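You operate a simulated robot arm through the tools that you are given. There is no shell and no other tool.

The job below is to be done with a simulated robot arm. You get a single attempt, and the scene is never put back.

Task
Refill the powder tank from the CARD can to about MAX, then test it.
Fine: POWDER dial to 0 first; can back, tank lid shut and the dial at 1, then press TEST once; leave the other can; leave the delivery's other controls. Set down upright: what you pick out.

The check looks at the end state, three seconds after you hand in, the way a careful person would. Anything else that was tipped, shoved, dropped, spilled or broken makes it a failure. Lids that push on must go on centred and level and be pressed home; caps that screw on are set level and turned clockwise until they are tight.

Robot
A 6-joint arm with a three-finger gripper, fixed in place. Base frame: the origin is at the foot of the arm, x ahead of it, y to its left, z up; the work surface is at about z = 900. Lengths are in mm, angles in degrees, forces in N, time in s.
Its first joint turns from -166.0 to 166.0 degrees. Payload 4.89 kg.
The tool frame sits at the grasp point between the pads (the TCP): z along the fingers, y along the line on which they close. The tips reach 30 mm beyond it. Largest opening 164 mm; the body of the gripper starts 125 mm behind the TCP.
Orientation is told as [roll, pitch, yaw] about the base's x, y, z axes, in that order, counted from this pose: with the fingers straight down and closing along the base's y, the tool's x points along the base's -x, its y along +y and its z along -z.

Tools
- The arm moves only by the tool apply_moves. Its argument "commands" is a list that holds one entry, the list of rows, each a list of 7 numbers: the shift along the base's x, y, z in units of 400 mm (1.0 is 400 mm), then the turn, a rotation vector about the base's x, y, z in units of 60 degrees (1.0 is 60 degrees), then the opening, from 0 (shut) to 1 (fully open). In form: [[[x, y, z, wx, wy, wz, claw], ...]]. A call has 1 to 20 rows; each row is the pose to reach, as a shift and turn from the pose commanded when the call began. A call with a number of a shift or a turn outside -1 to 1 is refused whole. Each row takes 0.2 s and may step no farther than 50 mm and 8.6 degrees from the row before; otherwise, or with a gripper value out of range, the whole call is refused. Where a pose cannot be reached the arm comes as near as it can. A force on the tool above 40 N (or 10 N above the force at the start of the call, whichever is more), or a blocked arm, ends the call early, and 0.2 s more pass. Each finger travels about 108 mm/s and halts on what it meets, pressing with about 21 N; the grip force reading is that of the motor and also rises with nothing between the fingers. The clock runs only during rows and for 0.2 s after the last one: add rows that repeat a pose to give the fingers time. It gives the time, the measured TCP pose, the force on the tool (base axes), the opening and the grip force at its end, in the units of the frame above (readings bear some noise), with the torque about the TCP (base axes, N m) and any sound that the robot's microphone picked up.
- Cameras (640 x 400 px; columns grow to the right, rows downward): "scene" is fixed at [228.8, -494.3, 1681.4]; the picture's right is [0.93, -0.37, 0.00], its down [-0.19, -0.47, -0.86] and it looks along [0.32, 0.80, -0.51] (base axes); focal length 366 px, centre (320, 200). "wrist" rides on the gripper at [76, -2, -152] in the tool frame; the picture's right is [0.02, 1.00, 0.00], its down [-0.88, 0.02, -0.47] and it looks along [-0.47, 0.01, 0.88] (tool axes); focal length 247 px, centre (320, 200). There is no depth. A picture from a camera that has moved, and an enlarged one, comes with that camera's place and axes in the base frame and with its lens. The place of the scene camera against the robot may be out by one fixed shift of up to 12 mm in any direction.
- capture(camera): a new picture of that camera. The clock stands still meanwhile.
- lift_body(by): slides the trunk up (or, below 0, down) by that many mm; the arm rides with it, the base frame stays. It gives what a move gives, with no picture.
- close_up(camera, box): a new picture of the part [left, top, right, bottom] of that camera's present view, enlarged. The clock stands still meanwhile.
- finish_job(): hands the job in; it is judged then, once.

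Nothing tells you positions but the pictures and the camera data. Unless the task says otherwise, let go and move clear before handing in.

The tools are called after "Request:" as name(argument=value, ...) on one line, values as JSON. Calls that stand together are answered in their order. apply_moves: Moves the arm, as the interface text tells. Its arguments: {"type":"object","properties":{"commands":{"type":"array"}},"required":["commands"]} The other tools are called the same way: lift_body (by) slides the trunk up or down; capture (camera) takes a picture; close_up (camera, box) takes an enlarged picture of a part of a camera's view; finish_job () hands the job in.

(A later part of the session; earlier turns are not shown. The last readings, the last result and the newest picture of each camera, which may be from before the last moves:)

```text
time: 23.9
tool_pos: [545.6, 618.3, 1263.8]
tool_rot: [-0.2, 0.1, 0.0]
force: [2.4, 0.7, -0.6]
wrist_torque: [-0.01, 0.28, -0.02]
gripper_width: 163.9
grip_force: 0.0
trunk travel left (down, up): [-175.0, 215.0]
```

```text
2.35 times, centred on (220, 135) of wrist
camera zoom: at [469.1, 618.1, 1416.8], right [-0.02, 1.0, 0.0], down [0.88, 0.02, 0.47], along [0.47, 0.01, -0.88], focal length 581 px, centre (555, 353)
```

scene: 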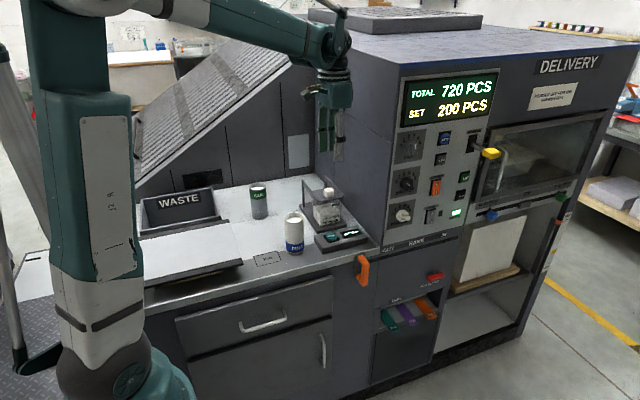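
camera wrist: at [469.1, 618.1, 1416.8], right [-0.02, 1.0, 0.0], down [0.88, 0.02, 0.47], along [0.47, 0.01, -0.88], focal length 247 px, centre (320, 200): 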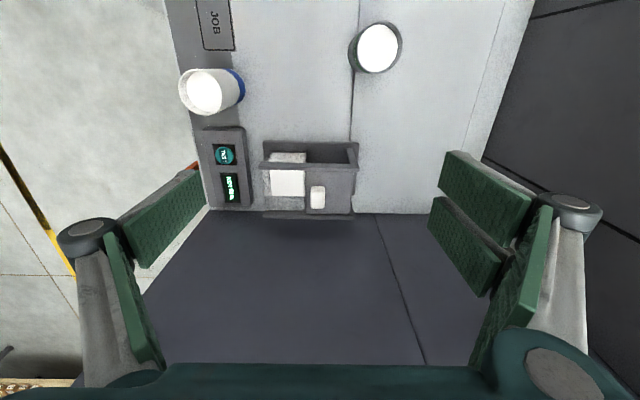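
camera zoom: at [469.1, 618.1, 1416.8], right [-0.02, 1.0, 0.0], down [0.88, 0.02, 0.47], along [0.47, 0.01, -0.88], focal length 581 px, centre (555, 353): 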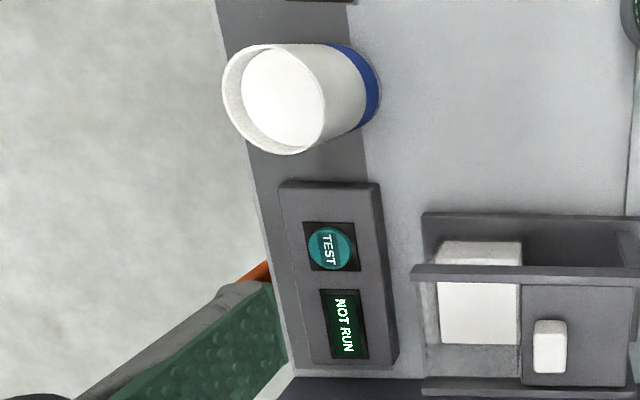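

The CARD can is at about (442.5, 698, base 900), its rim is at z≈1024, and the powder sits about 20 mm below the rim. I plan to hold it from the side with the tool nearly horizontal and tilt it toward +x over the tank, so I'll first dry-run that wrist rotation empty.

Request:
apply_moves(commands=[[[0, -0.06, 0.02, 0.0647, 0.0647, -0.0924, 0.7], [0, -0.12, 0.04, 0.1293, 0.1293, -0.1847, 0.67], [0, -0.18, 0.06, 0.194, 0.194, -0.2771, 0.67], [0, -0.24, 0.08, 0.2587, 0.2587, -0.3694, 0.67], [0, -0.3, 0.1, 0.3234, 0.3234, -0.4618, 0.67], [0, -0.36, 0.1, 0.388, 0.388, -0.5541, 0.67], [0, -0.4, 0.1, 0.4527, 0.4527, -0.6465, 0.67]]])

Request:
apply_moves(commands=[[[0, 0, 0, 0.0647, 0.0647, -0.0924, 0.67], [0, 0, 0, 0.1293, 0.1293, -0.1847, 0.67], [0, 0, 0, 0.194, 0.194, -0.2771, 0.67], [0, 0, 0, 0.2587, 0.2587, -0.3694, 0.67], [0, 0, 0, 0.3234, 0.3234, -0.4618, 0.67], [0, 0, 0, 0.388, 0.388, -0.5541, 0.67], [0, 0, 0, 0.4527, 0.4527, -0.6465, 0.67]]])

Request:
capture(camera="wrist")

Request:
capture(camera="scene")

```text
time: 25.5
tool_pos: [541.7, 458.6, 1304.6]
tool_rot: [17.7, 33.7, -34.9]
force: [0.5, 1.0, -0.6]
wrist_torque: [-0.08, 0.07, 0.02]
gripper_width: 110.1
grip_force: 0.0
trunk travel left (down, up): [-175.0, 215.0]
```

```text
time: 27.1
tool_pos: [543.1, 458.0, 1303.2]
tool_rot: [-0.6, 70.0, -90.4]
force: [1.2, -0.4, 0.6]
wrist_torque: [0.04, 0.04, 0.08]
gripper_width: 110.2
grip_force: 0.1
trunk travel left (down, up): [-175.0, 215.0]
```

```text
taken
camera wrist: at [542.5, 341.3, 1427.8], right [1.0, 0.01, 0.02], down [0.02, -0.74, -0.67], along [0.01, 0.67, -0.74], focal length 247 px, centre (320, 200)
```

wrist: 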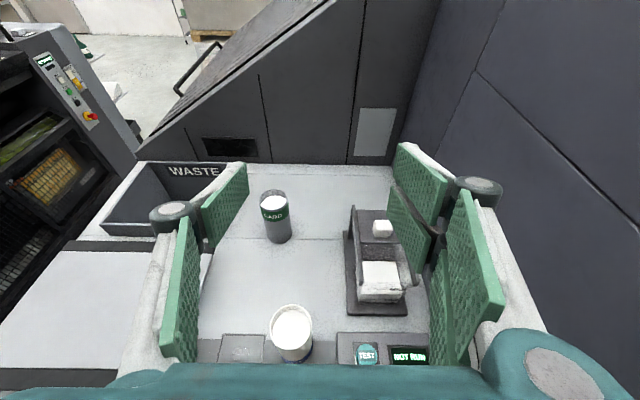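

```text
taken
```

scene: 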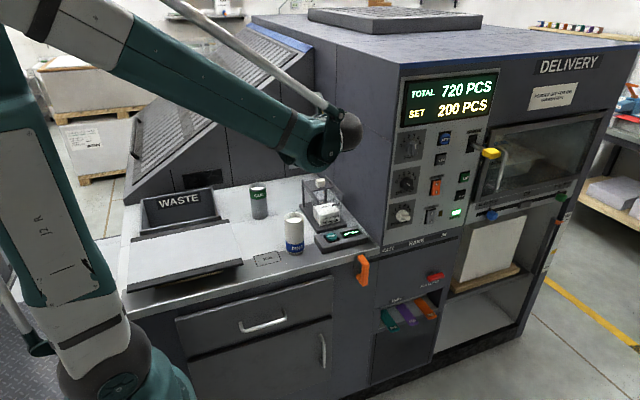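

The tool is now nearly horizontal with the camera on top. I'll test the tilt about the y axis in free space above the tank area, 60° and then 50°.

Request:
apply_moves(commands=[[[0.01, 0.03, -0.05, 0, 0.125, 0, 0.67], [0.02, 0.06, -0.1, 0, 0.25, 0, 0.67], [0.03, 0.09, -0.15, 0, 0.375, 0, 0.67], [0.04, 0.12, -0.2, 0, 0.5, 0, 0.67], [0.05, 0.14, -0.25, 0, 0.625, 0, 0.67], [0.05, 0.16, -0.28, 0, 0.75, 0, 0.67], [0.05, 0.16, -0.3, 0, 0.875, 0, 0.67], [0.05, 0.16, -0.3, 0, 1.0, 0, 0.67]]])

Request:
apply_moves(commands=[[[0, 0, 0, 0, 0.125, 0, 0.67], [0, 0, 0, 0, 0.25, 0, 0.67], [0, 0, 0, 0, 0.375, 0, 0.67], [0, 0, 0, 0, 0.5, 0, 0.67], [0, 0, 0, 0, 0.625, 0, 0.67], [0, 0, 0, 0, 0.75, 0, 0.67], [0, 0, 0, 0, 0.875, 0, 0.67]]])

Request:
capture(camera="wrist")

Request:
capture(camera="scene")

```text
time: 28.9
tool_pos: [563.7, 524.3, 1183.2]
tool_rot: [-79.1, 27.9, -157.1]
force: [-1.0, -0.3, -0.6]
wrist_torque: [-0.06, -0.02, -0.09]
gripper_width: 109.9
grip_force: 0.1
trunk travel left (down, up): [-175.0, 215.0]
```

```text
time: 30.5
tool_pos: [561.8, 523.8, 1182.3]
tool_rot: [-92.8, 7.5, -160.4]
force: [0.4, -0.6, 0.9]
wrist_torque: [-0.01, 0.01, 0.01]
gripper_width: 110.0
grip_force: 0.0
out of reach, approached as far as the arm can: row 4, 5, 6, 7
trunk travel left (down, up): [-175.0, 215.0]
```

```text
taken
camera wrist: at [685.6, 406.7, 1187.7], right [0.13, 0.1, -0.99], down [-0.66, -0.74, -0.16], along [-0.74, 0.67, -0.03], focal length 247 px, centre (320, 200)
```

wrist: 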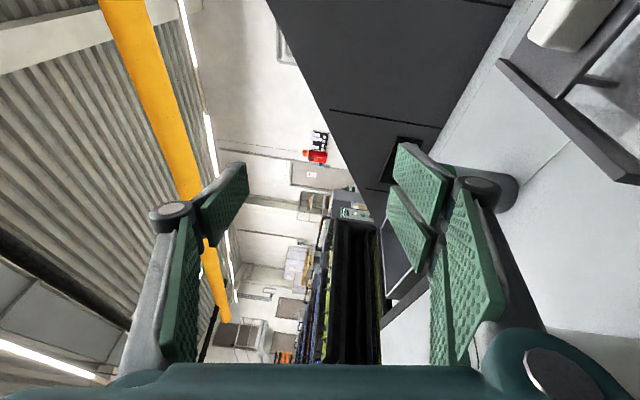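

```text
taken
```

scene: 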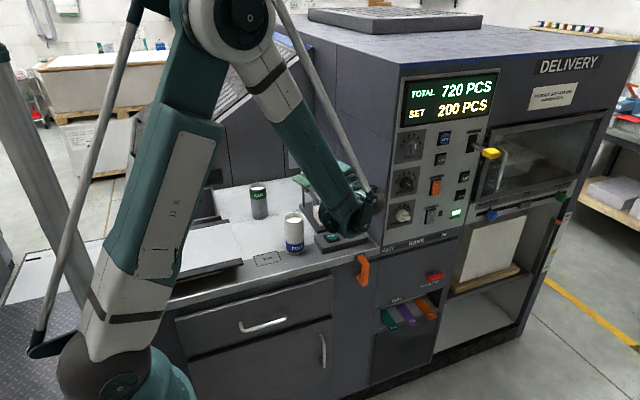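

The wrist runs out of travel at about 82° of tilt in this camera-up hold, so I'll use the camera-below hold. That keeps the wrist near its home pose when the can is tilted. First I'll undo this rotation.

Request:
apply_moves(commands=[[[0, 0, 0.0, 0, -0.125, 0, 0.67], [0, 0, 0.0, 0, -0.25, 0, 0.67], [0, 0, 0.02, 0, -0.375, 0, 0.67], [0, 0, 0.04, 0, -0.5, 0, 0.67]]])

```text
time: 31.5
tool_pos: [563.1, 522.7, 1197.2]
tool_rot: [-80.8, 35.5, -155.7]
force: [0.6, 0.3, -0.7]
wrist_torque: [0.07, 0.04, 0.14]
gripper_width: 109.9
grip_force: 0.0
trunk travel left (down, up): [-175.0, 215.0]
```

The pose is now at about 52° of tilt. I'll unwind the rest and return to the tool-down orientation at a safe height.

Request:
apply_moves(commands=[[[0, -0.03, 0.04, 0, -0.12, 0, 0.67], [0, -0.06, 0.08, 0, -0.24, 0, 0.67], [0, -0.09, 0.12, 0, -0.36, 0, 0.67], [0, -0.12, 0.16, 0, -0.48, 0, 0.67], [0, -0.15, 0.2, 0, -0.6, 0, 0.67], [0, -0.16, 0.24, 0, -0.73, 0, 0.67], [0, -0.16, 0.26, 0, -0.863, 0, 0.67]]])

Request:
apply_moves(commands=[[[-0.02, 0, 0, -0.0647, -0.0647, 0.0924, 0.67], [-0.04, 0, 0, -0.1293, -0.1293, 0.1847, 0.67], [-0.06, 0, 0, -0.194, -0.194, 0.2771, 0.67], [-0.08, 0, 0, -0.2587, -0.2587, 0.3694, 0.67], [-0.1, 0, 0, -0.3234, -0.3234, 0.4618, 0.67], [-0.12, 0, 0, -0.388, -0.388, 0.5541, 0.67], [-0.14, 0, 0, -0.4527, -0.4527, 0.6465, 0.67]]])

Request:
apply_moves(commands=[[[-0.02, 0, 0, -0.0647, -0.0647, 0.0924, 0.67], [-0.04, 0, 0, -0.1293, -0.1293, 0.1847, 0.67], [-0.06, 0, 0, -0.194, -0.194, 0.2771, 0.67], [-0.08, 0, 0, -0.2587, -0.2587, 0.3694, 0.67], [-0.1, 0, 0, -0.3234, -0.3234, 0.4618, 0.67], [-0.12, 0, 0, -0.388, -0.388, 0.5541, 0.67], [-0.14, 0, 0, -0.4527, -0.4527, 0.6465, 0.67]]])

```text
time: 33.1
tool_pos: [562.7, 457.9, 1302.3]
tool_rot: [-6.1, 70.5, -90.5]
force: [0.6, -0.5, -0.7]
wrist_torque: [-0.01, 0.02, 0.13]
gripper_width: 109.9
grip_force: 0.0
trunk travel left (down, up): [-175.0, 215.0]
```

```text
time: 34.7
tool_pos: [506.4, 457.8, 1302.0]
tool_rot: [12.4, 34.2, -34.9]
force: [-0.2, -0.1, 0.1]
wrist_torque: [0.05, 0.06, -0.03]
gripper_width: 109.9
grip_force: 0.0
trunk travel left (down, up): [-175.0, 215.0]
```

```text
time: 36.3
tool_pos: [451.4, 458.6, 1303.8]
tool_rot: [-5.4, 0.5, -0.2]
force: [0.9, -0.9, 0.3]
wrist_torque: [0.02, 0.15, -0.02]
gripper_width: 109.7
grip_force: 0.1
trunk travel left (down, up): [-175.0, 215.0]
```

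I'm nearly back at home orientation. Now I'll go to the camera-below hold: heading about 70°, tool pitched 28° below horizontal.

Request:
apply_moves(commands=[[[0, 0, 0, 0.045, -0.004, 0.002, 0.67], [0, 0, 0, 0.09, -0.008, 0.003, 0.67]]])

Request:
apply_moves(commands=[[[0, 0.03, -0.02, 0.0523, -0.0747, 0.0871, 0.67], [0, 0.06, -0.04, 0.1047, -0.1493, 0.1742, 0.67], [0, 0.09, -0.06, 0.157, -0.224, 0.2613, 0.67], [0, 0.12, -0.08, 0.2093, -0.2987, 0.3483, 0.67], [0, 0.15, -0.1, 0.2617, -0.3733, 0.4354, 0.67], [0, 0.18, -0.12, 0.314, -0.448, 0.5225, 0.67]]])

Request:
apply_moves(commands=[[[0, 0, 0, 0.0523, -0.0747, 0.0871, 0.67], [0, 0, 0, 0.1047, -0.1493, 0.1742, 0.67], [0, 0, 0, 0.157, -0.224, 0.2613, 0.67], [0, 0, 0, 0.2093, -0.2987, 0.3483, 0.67], [0, 0, 0, 0.2617, -0.3733, 0.4354, 0.67], [0, 0, 0, 0.314, -0.448, 0.5225, 0.67]]])

Request:
capture(camera="wrist")

Request:
capture(camera="scene")

```text
time: 36.9
tool_pos: [450.7, 460.2, 1303.5]
tool_rot: [-0.1, 0.2, 0.0]
force: [1.0, 1.3, -0.1]
wrist_torque: [-0.14, 0.06, 0.01]
gripper_width: 110.0
grip_force: 0.0
trunk travel left (down, up): [-175.0, 215.0]
```

```text
time: 38.3
tool_pos: [452.1, 530.4, 1257.0]
tool_rot: [11.6, -30.3, 29.2]
force: [-0.2, -0.2, -0.2]
wrist_torque: [0.0, -0.01, 0.03]
gripper_width: 110.0
grip_force: 0.1
trunk travel left (down, up): [-175.0, 215.0]
```

```text
time: 39.7
tool_pos: [450.8, 530.2, 1255.2]
tool_rot: [0.1, -61.9, 69.8]
force: [-0.9, 0.1, 0.3]
wrist_torque: [-0.02, -0.03, -0.06]
gripper_width: 109.8
grip_force: 0.1
trunk travel left (down, up): [-175.0, 215.0]
```

```text
taken
camera wrist: at [394.1, 369.9, 1260.0], right [-0.94, 0.33, -0.02], down [-0.02, 0.0, 1.0], along [0.33, 0.94, 0.0], focal length 247 px, centre (320, 200)
```

wrist: 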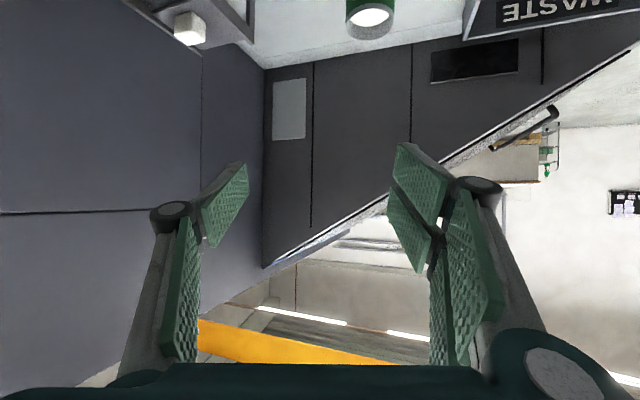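

```text
taken
```

scene: 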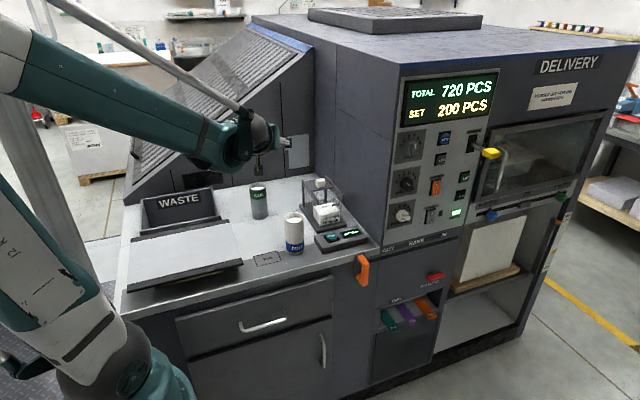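

The camera-below hold is reached cleanly. Now I'll dry-run the tilt about the tool's heading axis up to 110°.

Request:
apply_moves(commands=[[[0.035, 0.015, -0.01, 0.0428, 0.1175, 0, 0.67], [0.07, 0.03, -0.02, 0.0855, 0.235, 0, 0.67], [0.105, 0.045, -0.03, 0.1283, 0.3525, 0, 0.67], [0.14, 0.06, -0.04, 0.171, 0.47, 0, 0.67], [0.175, 0.075, -0.05, 0.2138, 0.5875, 0, 0.67], [0.21, 0.09, -0.06, 0.2565, 0.705, 0, 0.67], [0.245, 0.105, -0.07, 0.2993, 0.8225, 0, 0.67], [0.28, 0.12, -0.08, 0.342, 0.94, 0, 0.67]]])

Request:
apply_moves(commands=[[[0, 0, 0, 0.0428, 0.1175, 0, 0.67], [0, 0, 0, 0.0855, 0.235, 0, 0.67], [0, 0, 0, 0.1283, 0.3525, 0, 0.67], [0, 0, 0, 0.171, 0.47, 0, 0.67], [0, 0, 0, 0.2138, 0.5875, 0, 0.67], [0, 0, 0, 0.2565, 0.705, 0, 0.67], [0, 0, 0, 0.2993, 0.8225, 0, 0.67], [0, 0, 0, 0.342, 0.94, 0, 0.67]]])

Request:
capture(camera="wrist")

Request:
capture(camera="scene")

```text
time: 41.5
tool_pos: [561.8, 578.2, 1221.9]
tool_rot: [74.7, -26.0, 11.7]
force: [-1.1, 0.2, 0.2]
wrist_torque: [-0.09, -0.09, -0.19]
gripper_width: 109.8
grip_force: 0.0
trunk travel left (down, up): [-175.0, 215.0]
```

```text
time: 43.3
tool_pos: [562.9, 578.3, 1223.3]
tool_rot: [105.3, 26.5, 11.8]
force: [-0.4, 0.1, -0.4]
wrist_torque: [-0.08, 0.03, -0.1]
gripper_width: 109.7
grip_force: 0.1
trunk travel left (down, up): [-175.0, 215.0]
```

```text
taken
camera wrist: at [508.0, 417.0, 1220.3], right [0.45, -0.17, 0.87], down [0.82, -0.3, -0.49], along [0.35, 0.94, 0.01], focal length 247 px, centre (320, 200)
```

wrist: 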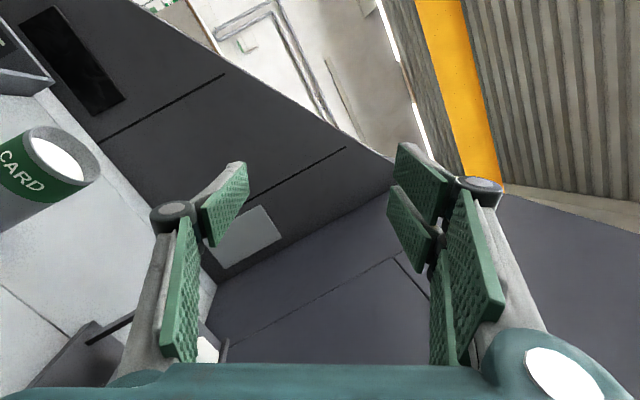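

```text
taken
```

scene: 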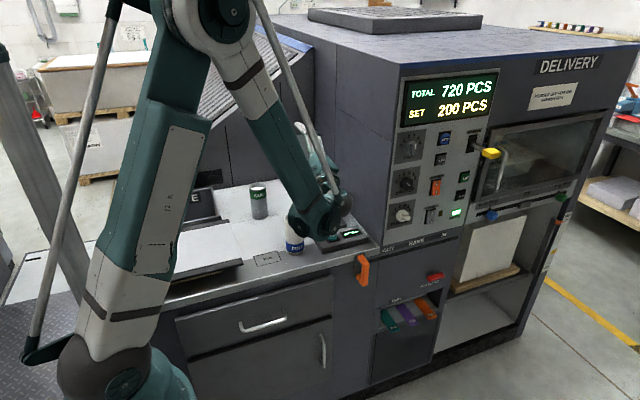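

A tilt of 120° is reachable this way. I'll check the wrist housing's clearance to the FINE can and the TEST box in this pose.

Request:
close_up(camera="scene", box=[220, 100, 400, 270])

```text
2.35 times, centred on (310, 185) of scene
camera zoom: at [228.8, -494.3, 1681.4], right [0.93, -0.37, 0.0], down [-0.19, -0.47, -0.86], along [0.32, 0.8, -0.51], focal length 862 px, centre (344, 235)
```

zoom: 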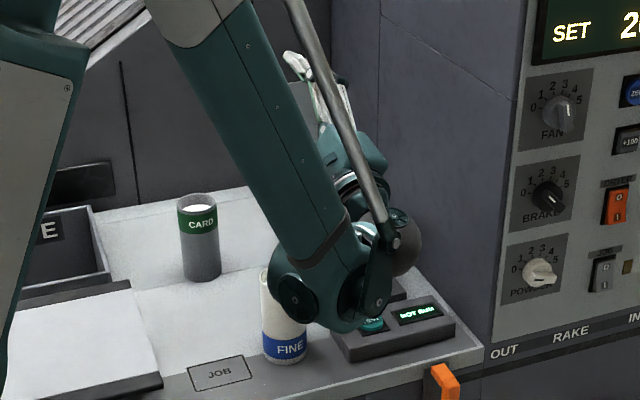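

The housing would come low in that pose, so for pouring I'll choose a heading that keeps the wrist higher. Now I'll unwind and go to a pre-pick spot behind the CARD can.

Request:
apply_moves(commands=[[[-0.02, -0.01, 0.01, -0.0428, -0.1175, 0, 0.67], [-0.04, -0.02, 0.02, -0.0855, -0.235, 0, 0.67], [-0.06, -0.03, 0.03, -0.1283, -0.3525, 0, 0.67], [-0.08, -0.04, 0.04, -0.171, -0.47, 0, 0.67], [-0.1, -0.05, 0.05, -0.2138, -0.5875, 0, 0.67], [-0.12, -0.06, 0.05, -0.2565, -0.705, 0, 0.67], [-0.14, -0.07, 0.05, -0.2993, -0.8225, 0, 0.67], [-0.1575, -0.075, 0.05, -0.342, -0.94, 0, 0.67]]])

Request:
apply_moves(commands=[[[-0.03, 0.01, -0.03, -0.0428, -0.1175, 0, 0.67], [-0.06, 0.025, -0.06, -0.0855, -0.235, 0, 0.67], [-0.09, 0.04, -0.1, -0.1283, -0.3525, 0, 0.67], [-0.12, 0.05, -0.14, -0.171, -0.47, 0, 0.67], [-0.15, 0.065, -0.18, -0.2138, -0.5875, 0, 0.67], [-0.18, 0.08, -0.22, -0.2565, -0.705, 0, 0.67], [-0.21, 0.095, -0.25, -0.2993, -0.8225, 0, 0.67], [-0.2425, 0.105, -0.2825, -0.342, -0.94, 0, 0.67]]])

Request:
capture(camera="wrist")

Request:
capture(camera="scene")

```text
time: 45.1
tool_pos: [498.9, 548.4, 1243.7]
tool_rot: [74.8, -26.0, 11.7]
force: [1.3, 1.2, 0.0]
wrist_torque: [0.04, 0.04, 0.11]
gripper_width: 110.0
grip_force: 0.0
trunk travel left (down, up): [-175.0, 215.0]
```

```text
time: 46.9
tool_pos: [405.0, 590.7, 1130.9]
tool_rot: [-0.1, -62.1, 70.0]
force: [0.4, 0.0, -0.3]
wrist_torque: [0.02, 0.02, 0.11]
gripper_width: 109.9
grip_force: 0.1
trunk travel left (down, up): [-175.0, 215.0]
```

```text
taken
camera wrist: at [347.0, 430.3, 1135.0], right [-0.94, 0.33, -0.02], down [-0.02, 0.0, 1.0], along [0.33, 0.94, 0.0], focal length 247 px, centre (320, 200)
```

wrist: 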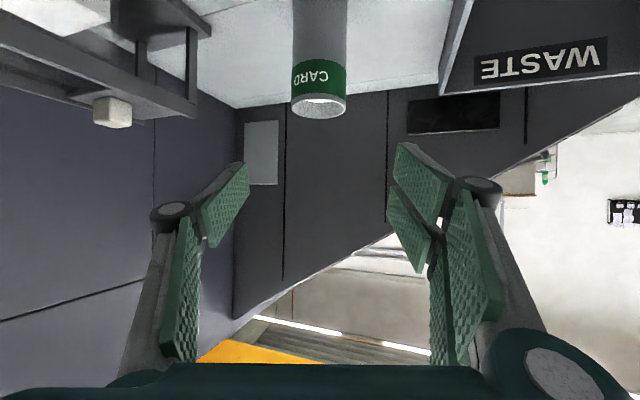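

```text
taken
```

scene: 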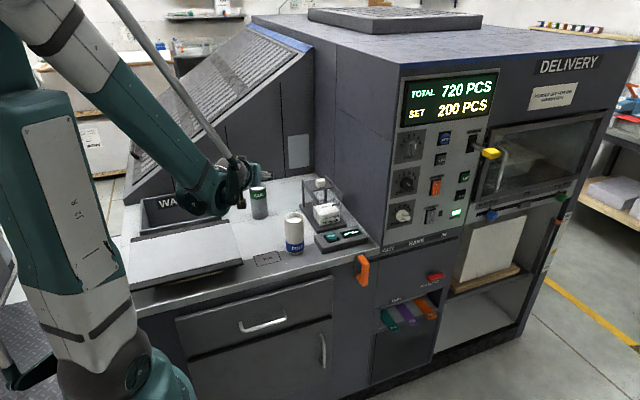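

The can is centred on the tool axis. I'll descend to the pre-pick point, then check again.

Request:
apply_moves(commands=[[[-0.002, 0, -0.1, 0, 0, 0, 0.67], [-0.004, 0, -0.2, 0, 0, 0, 0.67], [-0.004, 0, -0.3, 0, 0, 0, 0.67], [0.02, 0.0658, -0.336, 0, 0, 0, 0.67]]])

Request:
capture(camera="wrist")

Request:
close_up(camera="scene", box=[180, 140, 340, 260])

```text
time: 47.9
tool_pos: [410.4, 614.7, 995.4]
tool_rot: [0.1, -61.9, 69.9]
force: [-1.2, -0.6, 0.3]
wrist_torque: [0.01, 0.01, -0.03]
gripper_width: 109.6
grip_force: 0.0
trunk travel left (down, up): [-175.0, 215.0]
```

```text
taken
camera wrist: at [353.8, 454.7, 999.8], right [-0.94, 0.33, -0.02], down [-0.02, 0.0, 1.0], along [0.33, 0.94, 0.0], focal length 247 px, centre (320, 200)
```

wrist: 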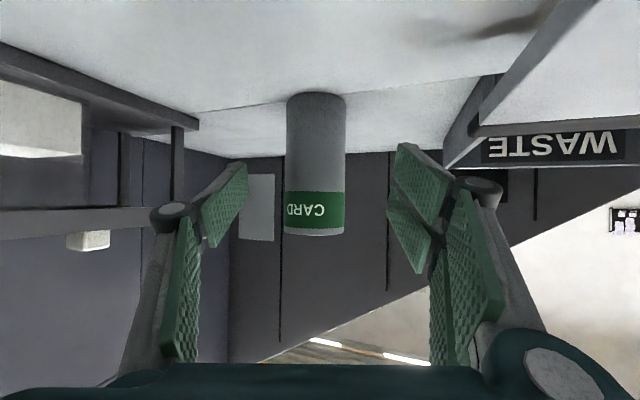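

```text
3.33 times, centred on (260, 200) of scene
camera zoom: at [228.8, -494.3, 1681.4], right [0.93, -0.37, 0.0], down [-0.19, -0.47, -0.86], along [0.32, 0.8, -0.51], focal length 1221 px, centre (520, 200)
```

zoom: 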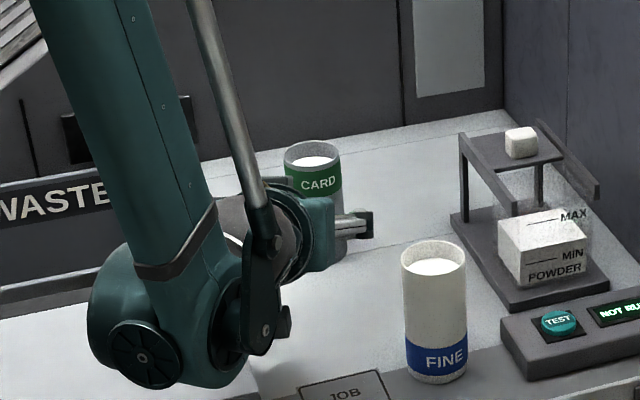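

The can is within about 2 mm of the tool axis and its width is about 62 mm. I'll slide forward along the tool axis until the can is between the pads, without closing yet.

Request:
apply_moves(commands=[[[0.0166, 0.0417, -0.0227, 0, 0, 0, 0.67], [0.0331, 0.0833, -0.0454, 0, 0, 0, 0.67], [0.0497, 0.125, -0.0681, 0, 0, 0, 0.67], [0.0662, 0.1666, -0.0908, 0, 0, 0, 0.67], [0.0828, 0.2083, -0.1135, 0, 0, 0, 0.67], [0.0828, 0.2083, -0.1135, 0, 0, 0, 0.67]]])

Request:
capture(camera="wrist")

Request:
close_up(camera="scene", box=[180, 140, 340, 260])

```text
time: 49.3
tool_pos: [444.6, 700.6, 950.1]
tool_rot: [0.2, -61.8, 69.8]
force: [0.0, 0.6, -0.1]
wrist_torque: [0.01, 0.01, -0.03]
gripper_width: 109.9
grip_force: 0.2
trunk travel left (down, up): [-175.0, 215.0]
```

```text
taken
camera wrist: at [387.7, 539.7, 954.8], right [-0.94, 0.33, -0.02], down [-0.02, 0.0, 1.0], along [0.33, 0.94, 0.0], focal length 247 px, centre (320, 200)
```

wrist: 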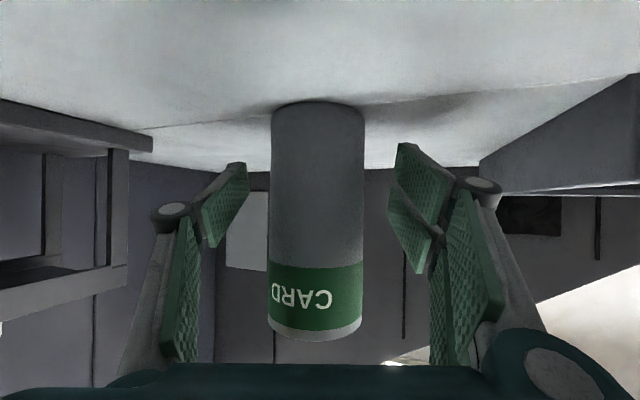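

```text
3.33 times, centred on (260, 200) of scene
camera zoom: at [228.8, -494.3, 1681.4], right [0.93, -0.37, 0.0], down [-0.19, -0.47, -0.86], along [0.32, 0.8, -0.51], focal length 1221 px, centre (520, 200)
```

zoom: 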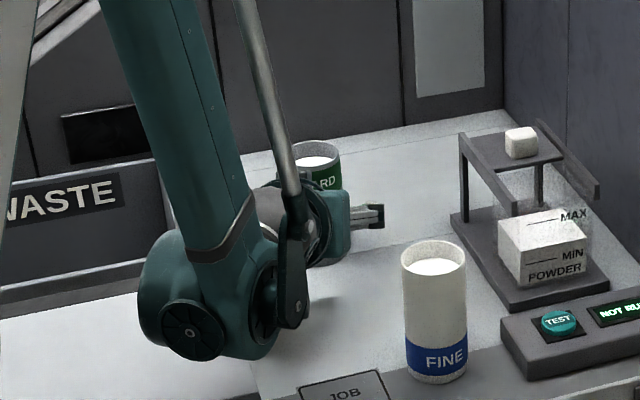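

The can sits about 3 mm toward the left finger. I'll make a small correction and then close gradually.

Request:
apply_moves(commands=[[[0.0048, -0.0088, 0, 0, 0, 0, 0.6], [0.0048, -0.0088, 0, 0, 0, 0, 0.5], [0.0048, -0.0088, 0, 0, 0, 0, 0.43], [0.0048, -0.0088, 0, 0, 0, 0, 0.4], [0.0048, -0.0088, 0, 0, 0, 0, 0.37], [0.0048, -0.0088, 0, 0, 0, 0, 0.3], [0.0048, -0.0088, 0, 0, 0, 0, 0.2], [0.0048, -0.0088, 0, 0, 0, 0, 0.0], [0.0048, -0.0088, 0, 0, 0, 0, 0.0]]])

Request:
capture(camera="wrist")

Request:
close_up(camera="scene", box=[180, 140, 340, 260])

```text
time: 51.3
tool_pos: [446.4, 695.9, 949.7]
tool_rot: [0.0, -61.8, 69.7]
force: [-0.9, 0.4, 1.1]
wrist_torque: [0.04, 0.05, -0.04]
gripper_width: 60.1
grip_force: 20.8
trunk travel left (down, up): [-175.0, 215.0]
```

```text
taken
camera wrist: at [389.4, 535.5, 954.8], right [-0.94, 0.33, -0.02], down [-0.02, 0.0, 1.0], along [0.33, 0.94, 0.0], focal length 247 px, centre (320, 200)
```

wrist: 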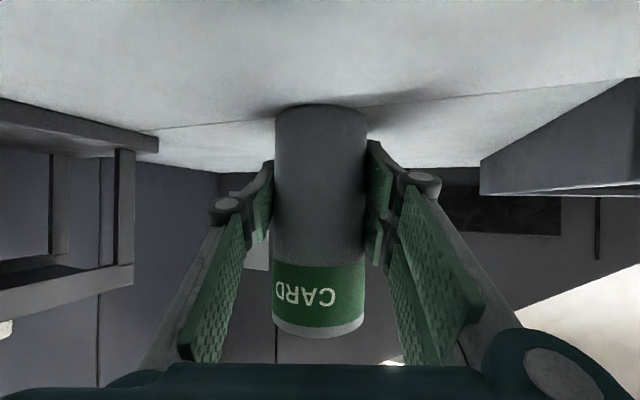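

```text
3.33 times, centred on (260, 200) of scene
camera zoom: at [228.8, -494.3, 1681.4], right [0.93, -0.37, 0.0], down [-0.19, -0.47, -0.86], along [0.32, 0.8, -0.51], focal length 1221 px, centre (520, 200)
```

zoom: 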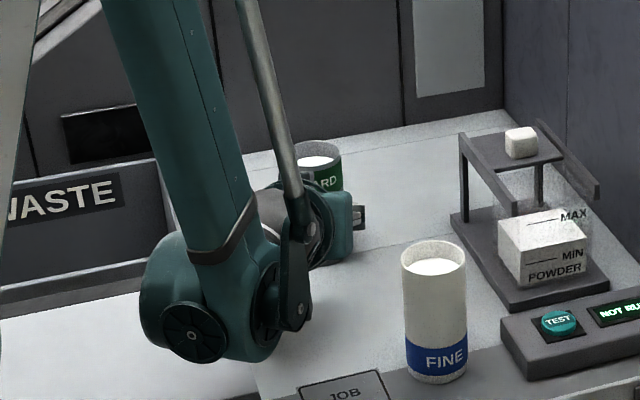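

The can is gripped at 60 mm. I'll lift it straight up and check that it stays upright in the grip.

Request:
apply_moves(commands=[[[0, 0, 0.02, 0, 0, 0, 0], [0, 0, 0.06, 0, 0, 0, 0], [0, 0, 0.12, 0, 0, 0, 0], [0, 0, 0.2, 0, 0, 0, 0], [0, 0, 0.3, 0, 0, 0, 0], [0, 0, 0.4, 0, 0, 0, 0], [0, 0, 0.5, 0, 0, 0, 0]]])

Request:
capture(camera="wrist")

Request:
capture(camera="scene")

```text
time: 52.9
tool_pos: [448.3, 696.5, 1148.4]
tool_rot: [0.1, -61.8, 69.8]
force: [-0.1, 1.9, -2.3]
wrist_torque: [-0.04, 0.02, 0.04]
gripper_width: 60.3
grip_force: 20.8
trunk travel left (down, up): [-175.0, 215.0]
```

```text
taken
camera wrist: at [391.0, 536.2, 1153.9], right [-0.94, 0.33, -0.02], down [-0.02, 0.01, 1.0], along [0.33, 0.94, 0.0], focal length 247 px, centre (320, 200)
```

wrist: 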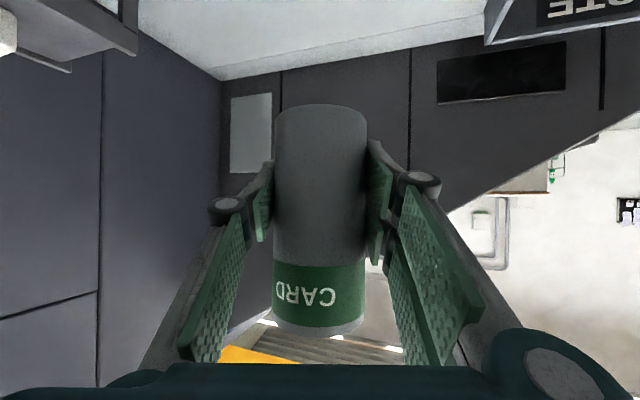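

```text
taken
```

scene: 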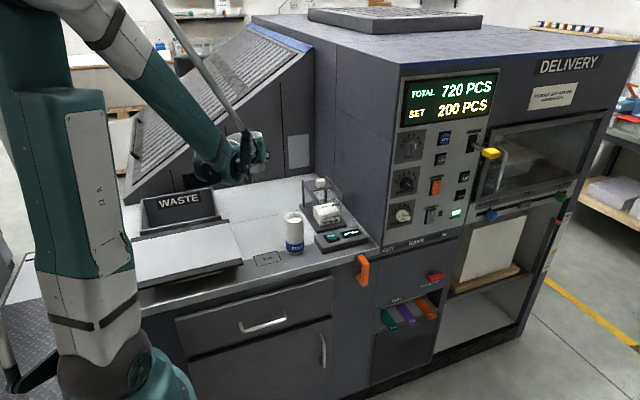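

The can is held firmly and upright at about 2.3 N. I'll carry it level over to the tank, turning the tool to heading 30°, with the can bottom well above the rails.

Request:
apply_moves(commands=[[[0.02, -0.015, 0.0, 0, 0, -0.05, 0], [0.06, -0.045, 0.0, 0, 0, -0.13, 0], [0.11, -0.08, 0.0, 0, 0, -0.22, 0], [0.17, -0.125, 0.0, 0, 0, -0.32, 0], [0.23, -0.17, 0.0, 0, 0, -0.42, 0], [0.29, -0.21, 0.0, 0, 0, -0.51, 0], [0.34, -0.245, -0.01, 0, 0, -0.58, 0], [0.38, -0.275, -0.02, 0, 0, -0.63, 0], [0.41, -0.3, -0.03, 0, 0, -0.667, 0], [0.428, -0.311, -0.04, 0, 0, -0.667, 0], [0.428, -0.311, -0.045, 0, 0, -0.667, 0]]])

Request:
capture(camera="wrist")

Request:
capture(camera="scene")

```text
time: 55.3
tool_pos: [617.9, 572.7, 1131.5]
tool_rot: [0.1, -61.9, 29.7]
force: [-1.1, 0.5, -1.0]
wrist_torque: [-0.03, -0.01, -0.01]
gripper_width: 59.9
grip_force: 21.1
trunk travel left (down, up): [-175.0, 215.0]
```

```text
taken
camera wrist: at [470.7, 485.8, 1136.8], right [-0.51, 0.86, -0.02], down [-0.01, 0.01, 1.0], along [0.86, 0.51, 0.0], focal length 247 px, centre (320, 200)
```

wrist: 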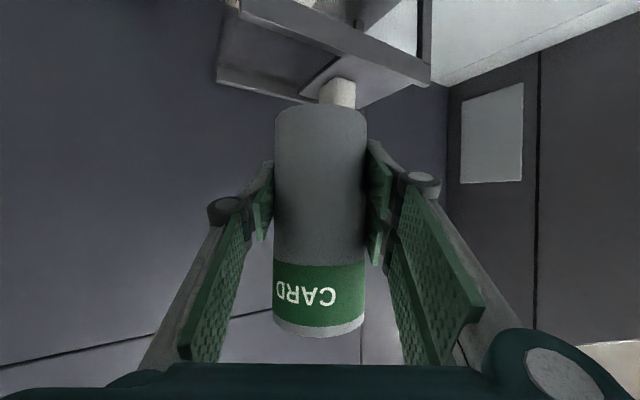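

```text
taken
```

scene: 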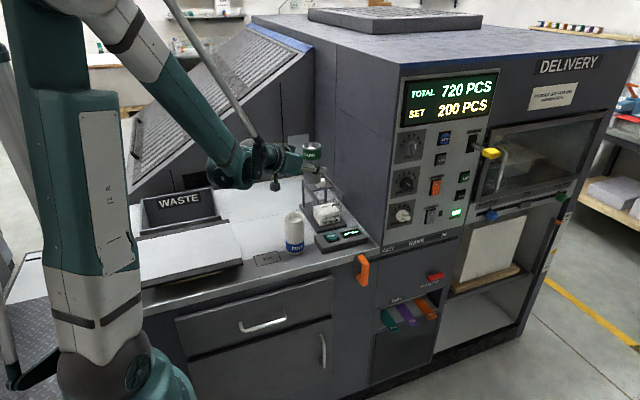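

The can is upright above the tank and the scene camera sees the tank's front face. I'll begin tilting toward the opening, first to 30° with the lip high, and check.

Request:
apply_moves(commands=[[[-0.0223, 0.007, -0.015, 0.0428, 0.1175, 0, 0], [-0.0428, 0.0145, -0.038, 0.0855, 0.235, 0, 0], [-0.0613, 0.0213, -0.0585, 0.1283, 0.3525, 0, 0], [-0.0778, 0.027, -0.0763, 0.171, 0.47, 0, 0], [-0.0778, 0.027, -0.0763, 0.171, 0.47, 0, 0]]])

Request:
capture(camera="wrist")

Request:
close_up(camera="scene", box=[230, 110, 400, 240])

```text
time: 56.5
tool_pos: [587.1, 583.9, 1100.9]
tool_rot: [29.0, -37.7, 7.1]
force: [0.3, 0.4, -1.2]
wrist_torque: [0.0, 0.02, -0.01]
gripper_width: 60.1
grip_force: 20.5
trunk travel left (down, up): [-175.0, 215.0]
```

```text
taken
camera wrist: at [455.8, 491.8, 1160.8], right [-0.42, 0.83, 0.37], down [0.46, -0.16, 0.87], along [0.78, 0.54, -0.32], focal length 247 px, centre (320, 200)
```

wrist: 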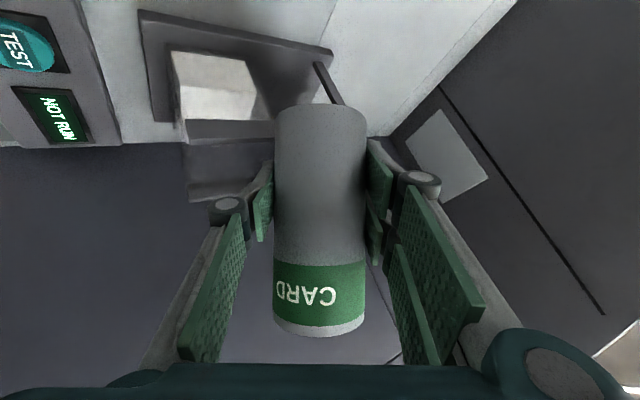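

```text
3.08 times, centred on (315, 175) of scene
camera zoom: at [228.8, -494.3, 1681.4], right [0.93, -0.37, 0.0], down [-0.19, -0.47, -0.86], along [0.32, 0.8, -0.51], focal length 1127 px, centre (335, 277)
```

zoom: 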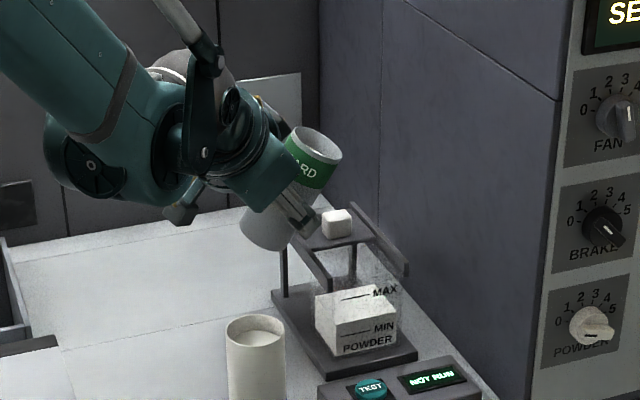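

The scene view shows the tank front clearly. I'll tilt to 45° while lowering the lip a little, then check for flow.

Request:
apply_moves(commands=[[[-0.01, 0.003, -0.006, 0.0285, 0.0783, 0, 0], [-0.02, 0.006, -0.012, 0.057, 0.1567, 0, 0], [-0.028, 0.008, -0.0175, 0.0855, 0.235, 0, 0], [-0.028, 0.008, -0.0175, 0.0855, 0.235, 0, 0]]])

Request:
capture(camera="wrist")

Request:
close_up(camera="scene", box=[270, 120, 370, 230])

```text
time: 57.5
tool_pos: [575.4, 586.5, 1095.7]
tool_rot: [36.4, -24.1, 3.3]
force: [1.0, 0.3, -2.1]
wrist_torque: [0.01, 0.02, 0.0]
gripper_width: 60.0
grip_force: 21.5
trunk travel left (down, up): [-175.0, 215.0]
```

```text
taken
camera wrist: at [461.5, 488.7, 1176.2], right [-0.31, 0.79, 0.53], down [0.66, -0.23, 0.72], along [0.69, 0.57, -0.45], focal length 247 px, centre (320, 200)
```

wrist: 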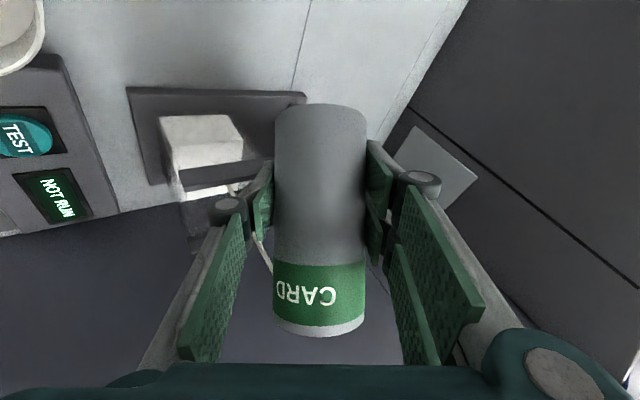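

```text
3.64 times, centred on (320, 175) of scene
camera zoom: at [228.8, -494.3, 1681.4], right [0.93, -0.37, 0.0], down [-0.19, -0.47, -0.86], along [0.32, 0.8, -0.51], focal length 1332 px, centre (320, 291)
```

zoom: 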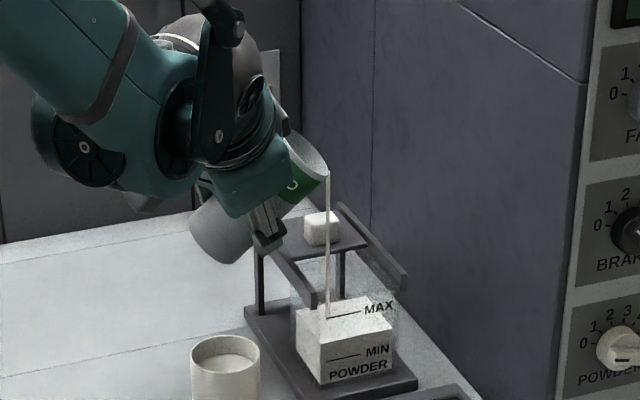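

Powder is already flowing in a thin stream and landing inside the tank. The clock only runs during moves, so I'll hold this tilt briefly and check the level.

Request:
apply_moves(commands=[[[0, 0, 0, 0, 0, 0, 0], [0, 0, 0, 0, 0, 0, 0], [0, 0, 0, 0, 0, 0, 0]]])

Request:
close_up(camera="scene", box=[290, 150, 360, 235])

Request:
close_up(camera="wrist", box=[120, 80, 320, 280])

```text
time: 58.3
tool_pos: [575.1, 587.5, 1095.5]
tool_rot: [36.4, -24.0, 3.2]
force: [0.5, -0.2, -1.9]
wrist_torque: [-0.04, 0.02, 0.02]
gripper_width: 59.9
grip_force: 21.2
trunk travel left (down, up): [-175.0, 215.0]
```

```text
4.71 times, centred on (325, 192) of scene
camera zoom: at [228.8, -494.3, 1681.4], right [0.93, -0.37, 0.0], down [-0.19, -0.47, -0.86], along [0.32, 0.8, -0.51], focal length 1724 px, centre (296, 235)
```

zoom: 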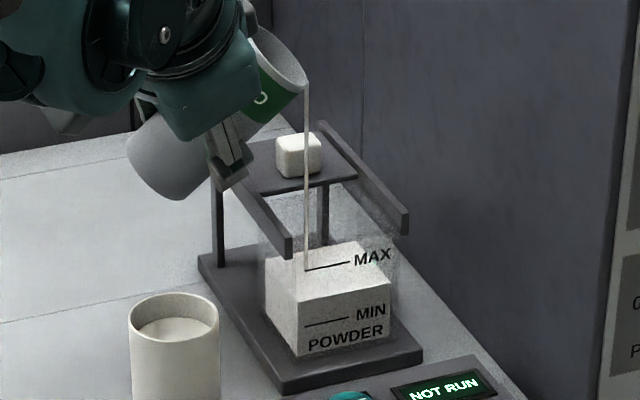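

```text
2.00 times, centred on (220, 180) of wrist
camera zoom: at [461.3, 488.7, 1176.2], right [-0.31, 0.79, 0.53], down [0.66, -0.23, 0.72], along [0.69, 0.57, -0.45], focal length 494 px, centre (520, 240)
```

zoom: 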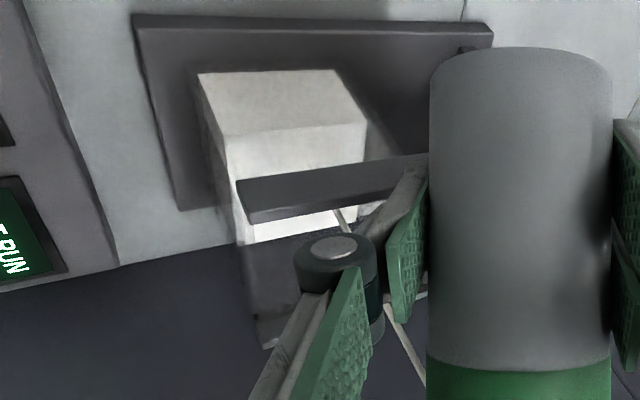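

The stream falls inside the tank, past the near rail. I'll zoom tightly to read the level.

Request:
close_up(camera="scene", box=[314, 190, 350, 230])

```text
10.00 times, centred on (332, 210) of scene
camera zoom: at [228.8, -494.3, 1681.4], right [0.93, -0.37, 0.0], down [-0.19, -0.47, -0.86], along [0.32, 0.8, -0.51], focal length 3663 px, centre (200, 100)
```

zoom: 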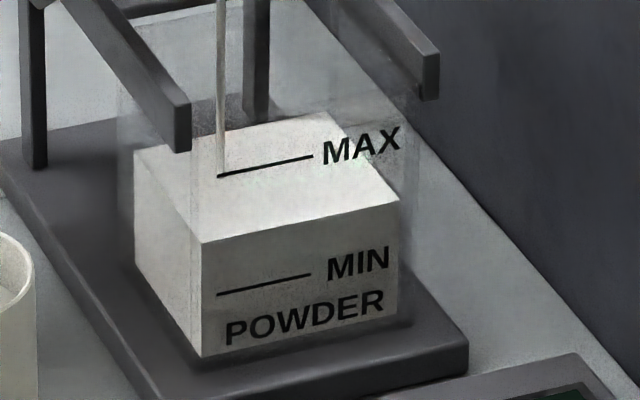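

The level is now about 0.47 between MIN and MAX. I'll tilt a further 7° slowly and hold briefly.

Request:
apply_moves(commands=[[[-0.002, 0.001, 0, 0.01, 0.0275, 0, 0], [-0.003, 0.001, 0, 0.02, 0.055, 0, 0], [-0.005, 0.002, 0, 0.03, 0.0825, 0, 0], [-0.006, 0.002, 0.001, 0.04, 0.11, 0, 0], [-0.006, 0.002, 0.001, 0.04, 0.11, 0, 0]]])

Request:
close_up(camera="scene", box=[314, 190, 350, 230])

Request:
close_up(camera="scene", box=[290, 150, 360, 235])

```text
time: 59.5
tool_pos: [572.2, 587.0, 1095.3]
tool_rot: [39.3, -17.5, 2.2]
force: [-0.1, -0.7, -1.5]
wrist_torque: [-0.01, 0.03, -0.04]
gripper_width: 60.2
grip_force: 20.7
trunk travel left (down, up): [-175.0, 215.0]
```

```text
10.00 times, centred on (332, 210) of scene
camera zoom: at [228.8, -494.3, 1681.4], right [0.93, -0.37, 0.0], down [-0.19, -0.47, -0.86], along [0.32, 0.8, -0.51], focal length 3663 px, centre (200, 100)
```

zoom: 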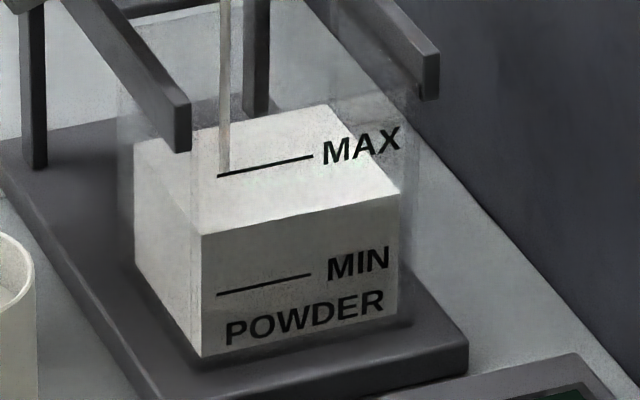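

```text
4.71 times, centred on (325, 192) of scene
camera zoom: at [228.8, -494.3, 1681.4], right [0.93, -0.37, 0.0], down [-0.19, -0.47, -0.86], along [0.32, 0.8, -0.51], focal length 1724 px, centre (296, 235)
```

zoom: 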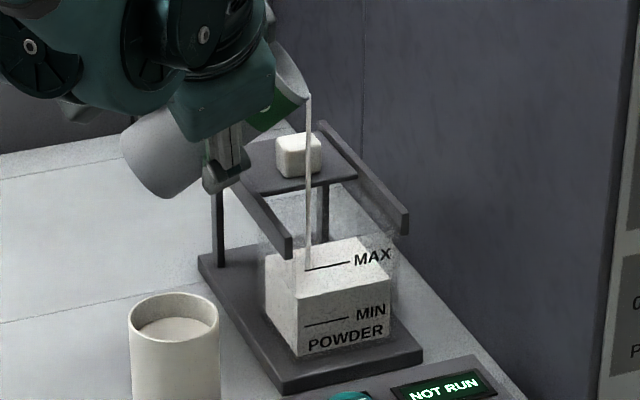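

The level is about 0.53 and the stream is landing well inside. I'll tilt to 60° and hold a little longer.

Request:
apply_moves(commands=[[[-0.001, 0.001, 0, 0.0114, 0.0313, 0, 0], [-0.002, 0.002, -0.001, 0.0228, 0.0627, 0, 0], [-0.003, 0.004, -0.002, 0.0342, 0.094, 0, 0], [-0.004, 0.005, -0.0025, 0.0456, 0.1253, 0, 0], [-0.004, 0.005, -0.0025, 0.0456, 0.1253, 0, 0], [-0.004, 0.005, -0.0025, 0.0456, 0.1253, 0, 0]]])

Request:
close_up(camera="scene", box=[314, 190, 350, 230])

Request:
close_up(camera="scene", box=[290, 150, 360, 235])

Request:
capture(camera="wrist")

```text
time: 60.9
tool_pos: [571.2, 590.5, 1093.8]
tool_rot: [42.3, -10.1, 1.6]
force: [0.8, -0.3, -1.6]
wrist_torque: [0.0, 0.05, 0.03]
gripper_width: 59.9
grip_force: 20.7
trunk travel left (down, up): [-175.0, 215.0]
```

```text
10.00 times, centred on (332, 210) of scene
camera zoom: at [228.8, -494.3, 1681.4], right [0.93, -0.37, 0.0], down [-0.19, -0.47, -0.86], along [0.32, 0.8, -0.51], focal length 3663 px, centre (200, 100)
```

zoom: 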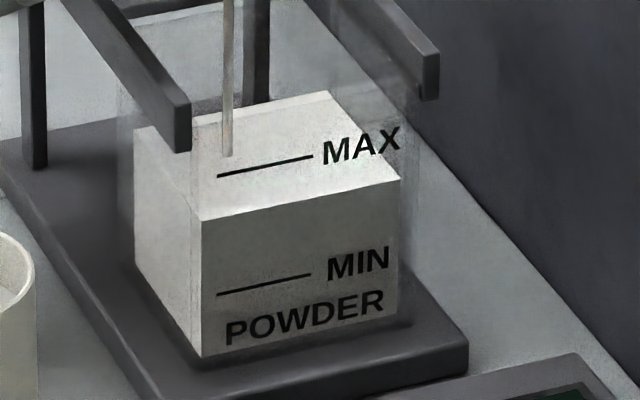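

```text
4.71 times, centred on (325, 192) of scene
camera zoom: at [228.8, -494.3, 1681.4], right [0.93, -0.37, 0.0], down [-0.19, -0.47, -0.86], along [0.32, 0.8, -0.51], focal length 1724 px, centre (296, 235)
```

zoom: 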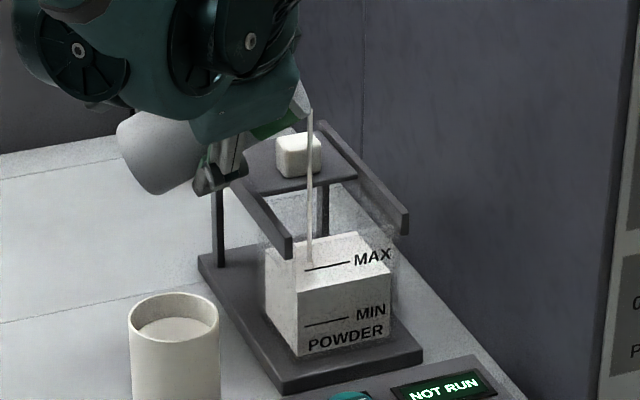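

```text
taken
camera wrist: at [479.4, 482.8, 1190.8], right [-0.16, 0.73, 0.66], down [0.81, -0.28, 0.51], along [0.56, 0.62, -0.55], focal length 247 px, centre (320, 200)
```

wrist: 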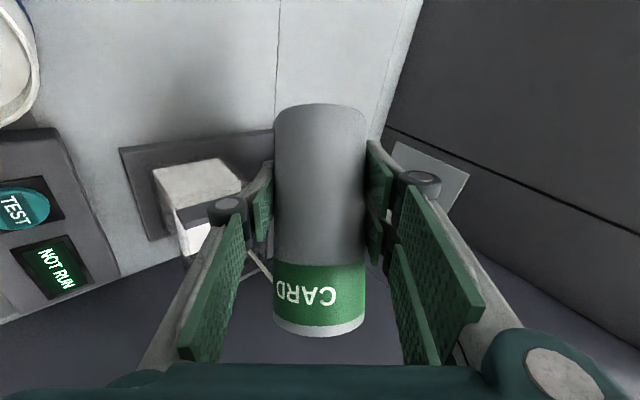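

The level is about 0.66. I'll tilt to 66° and let it run another second.

Request:
apply_moves(commands=[[[0, 0.001, -0.002, 0.0114, 0.0313, 0, 0], [0, 0.001, -0.004, 0.0228, 0.0627, 0, 0], [0, 0.001, -0.006, 0.0342, 0.094, 0, 0], [0, 0.001, -0.006, 0.0342, 0.094, 0, 0], [0, 0.001, -0.006, 0.0342, 0.094, 0, 0]]])

Request:
close_up(camera="scene", box=[314, 190, 350, 230])

Request:
close_up(camera="scene", box=[290, 150, 360, 235])

```text
time: 62.1
tool_pos: [570.1, 589.8, 1091.3]
tool_rot: [44.5, -4.7, 1.3]
force: [0.4, -0.2, -1.1]
wrist_torque: [-0.01, 0.07, -0.01]
gripper_width: 59.9
grip_force: 20.9
trunk travel left (down, up): [-175.0, 215.0]
```

```text
10.00 times, centred on (332, 210) of scene
camera zoom: at [228.8, -494.3, 1681.4], right [0.93, -0.37, 0.0], down [-0.19, -0.47, -0.86], along [0.32, 0.8, -0.51], focal length 3663 px, centre (200, 100)
```

zoom: 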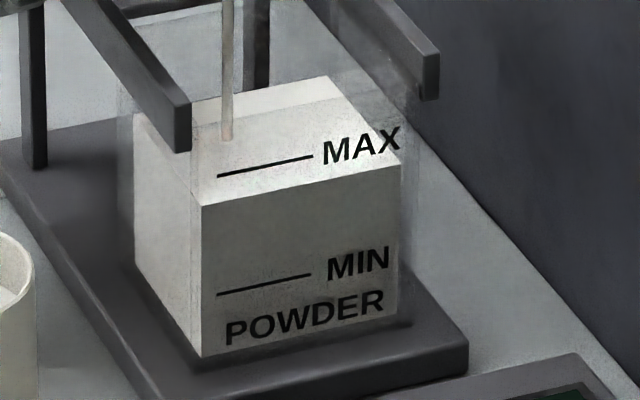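

```text
4.71 times, centred on (325, 192) of scene
camera zoom: at [228.8, -494.3, 1681.4], right [0.93, -0.37, 0.0], down [-0.19, -0.47, -0.86], along [0.32, 0.8, -0.51], focal length 1724 px, centre (296, 235)
```

zoom: 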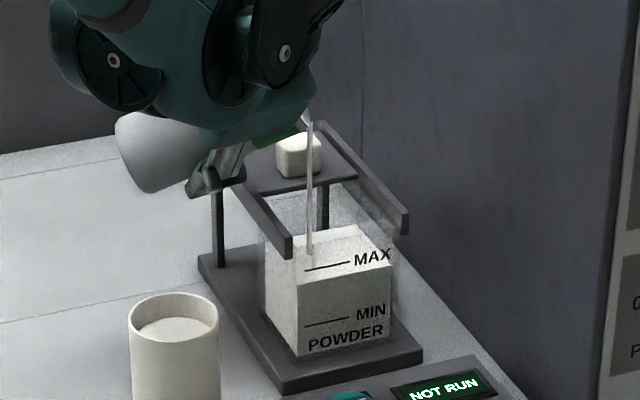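

The level is about 0.78. I'll hold for about 0.8 s more.

Request:
apply_moves(commands=[[[0, 0, 0, 0, 0, 0, 0], [0, 0, 0, 0, 0, 0, 0], [0, 0, 0, 0, 0, 0, 0]]])

Request:
close_up(camera="scene", box=[314, 190, 350, 230])

```text
time: 62.9
tool_pos: [569.2, 590.5, 1091.8]
tool_rot: [44.5, -4.6, 1.2]
force: [0.9, 0.9, -0.9]
wrist_torque: [0.01, 0.02, 0.01]
gripper_width: 59.9
grip_force: 20.8
trunk travel left (down, up): [-175.0, 215.0]
```

```text
10.00 times, centred on (332, 210) of scene
camera zoom: at [228.8, -494.3, 1681.4], right [0.93, -0.37, 0.0], down [-0.19, -0.47, -0.86], along [0.32, 0.8, -0.51], focal length 3663 px, centre (200, 100)
```

zoom: 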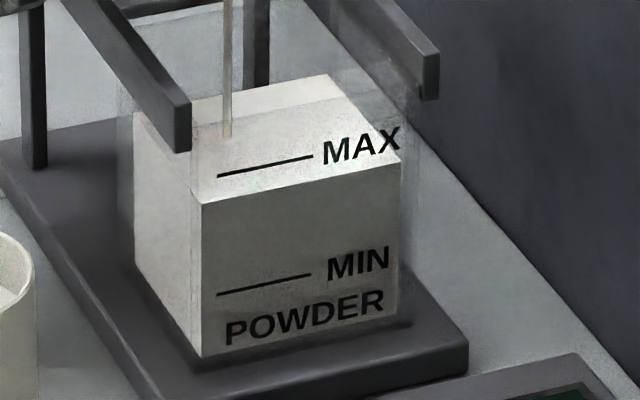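

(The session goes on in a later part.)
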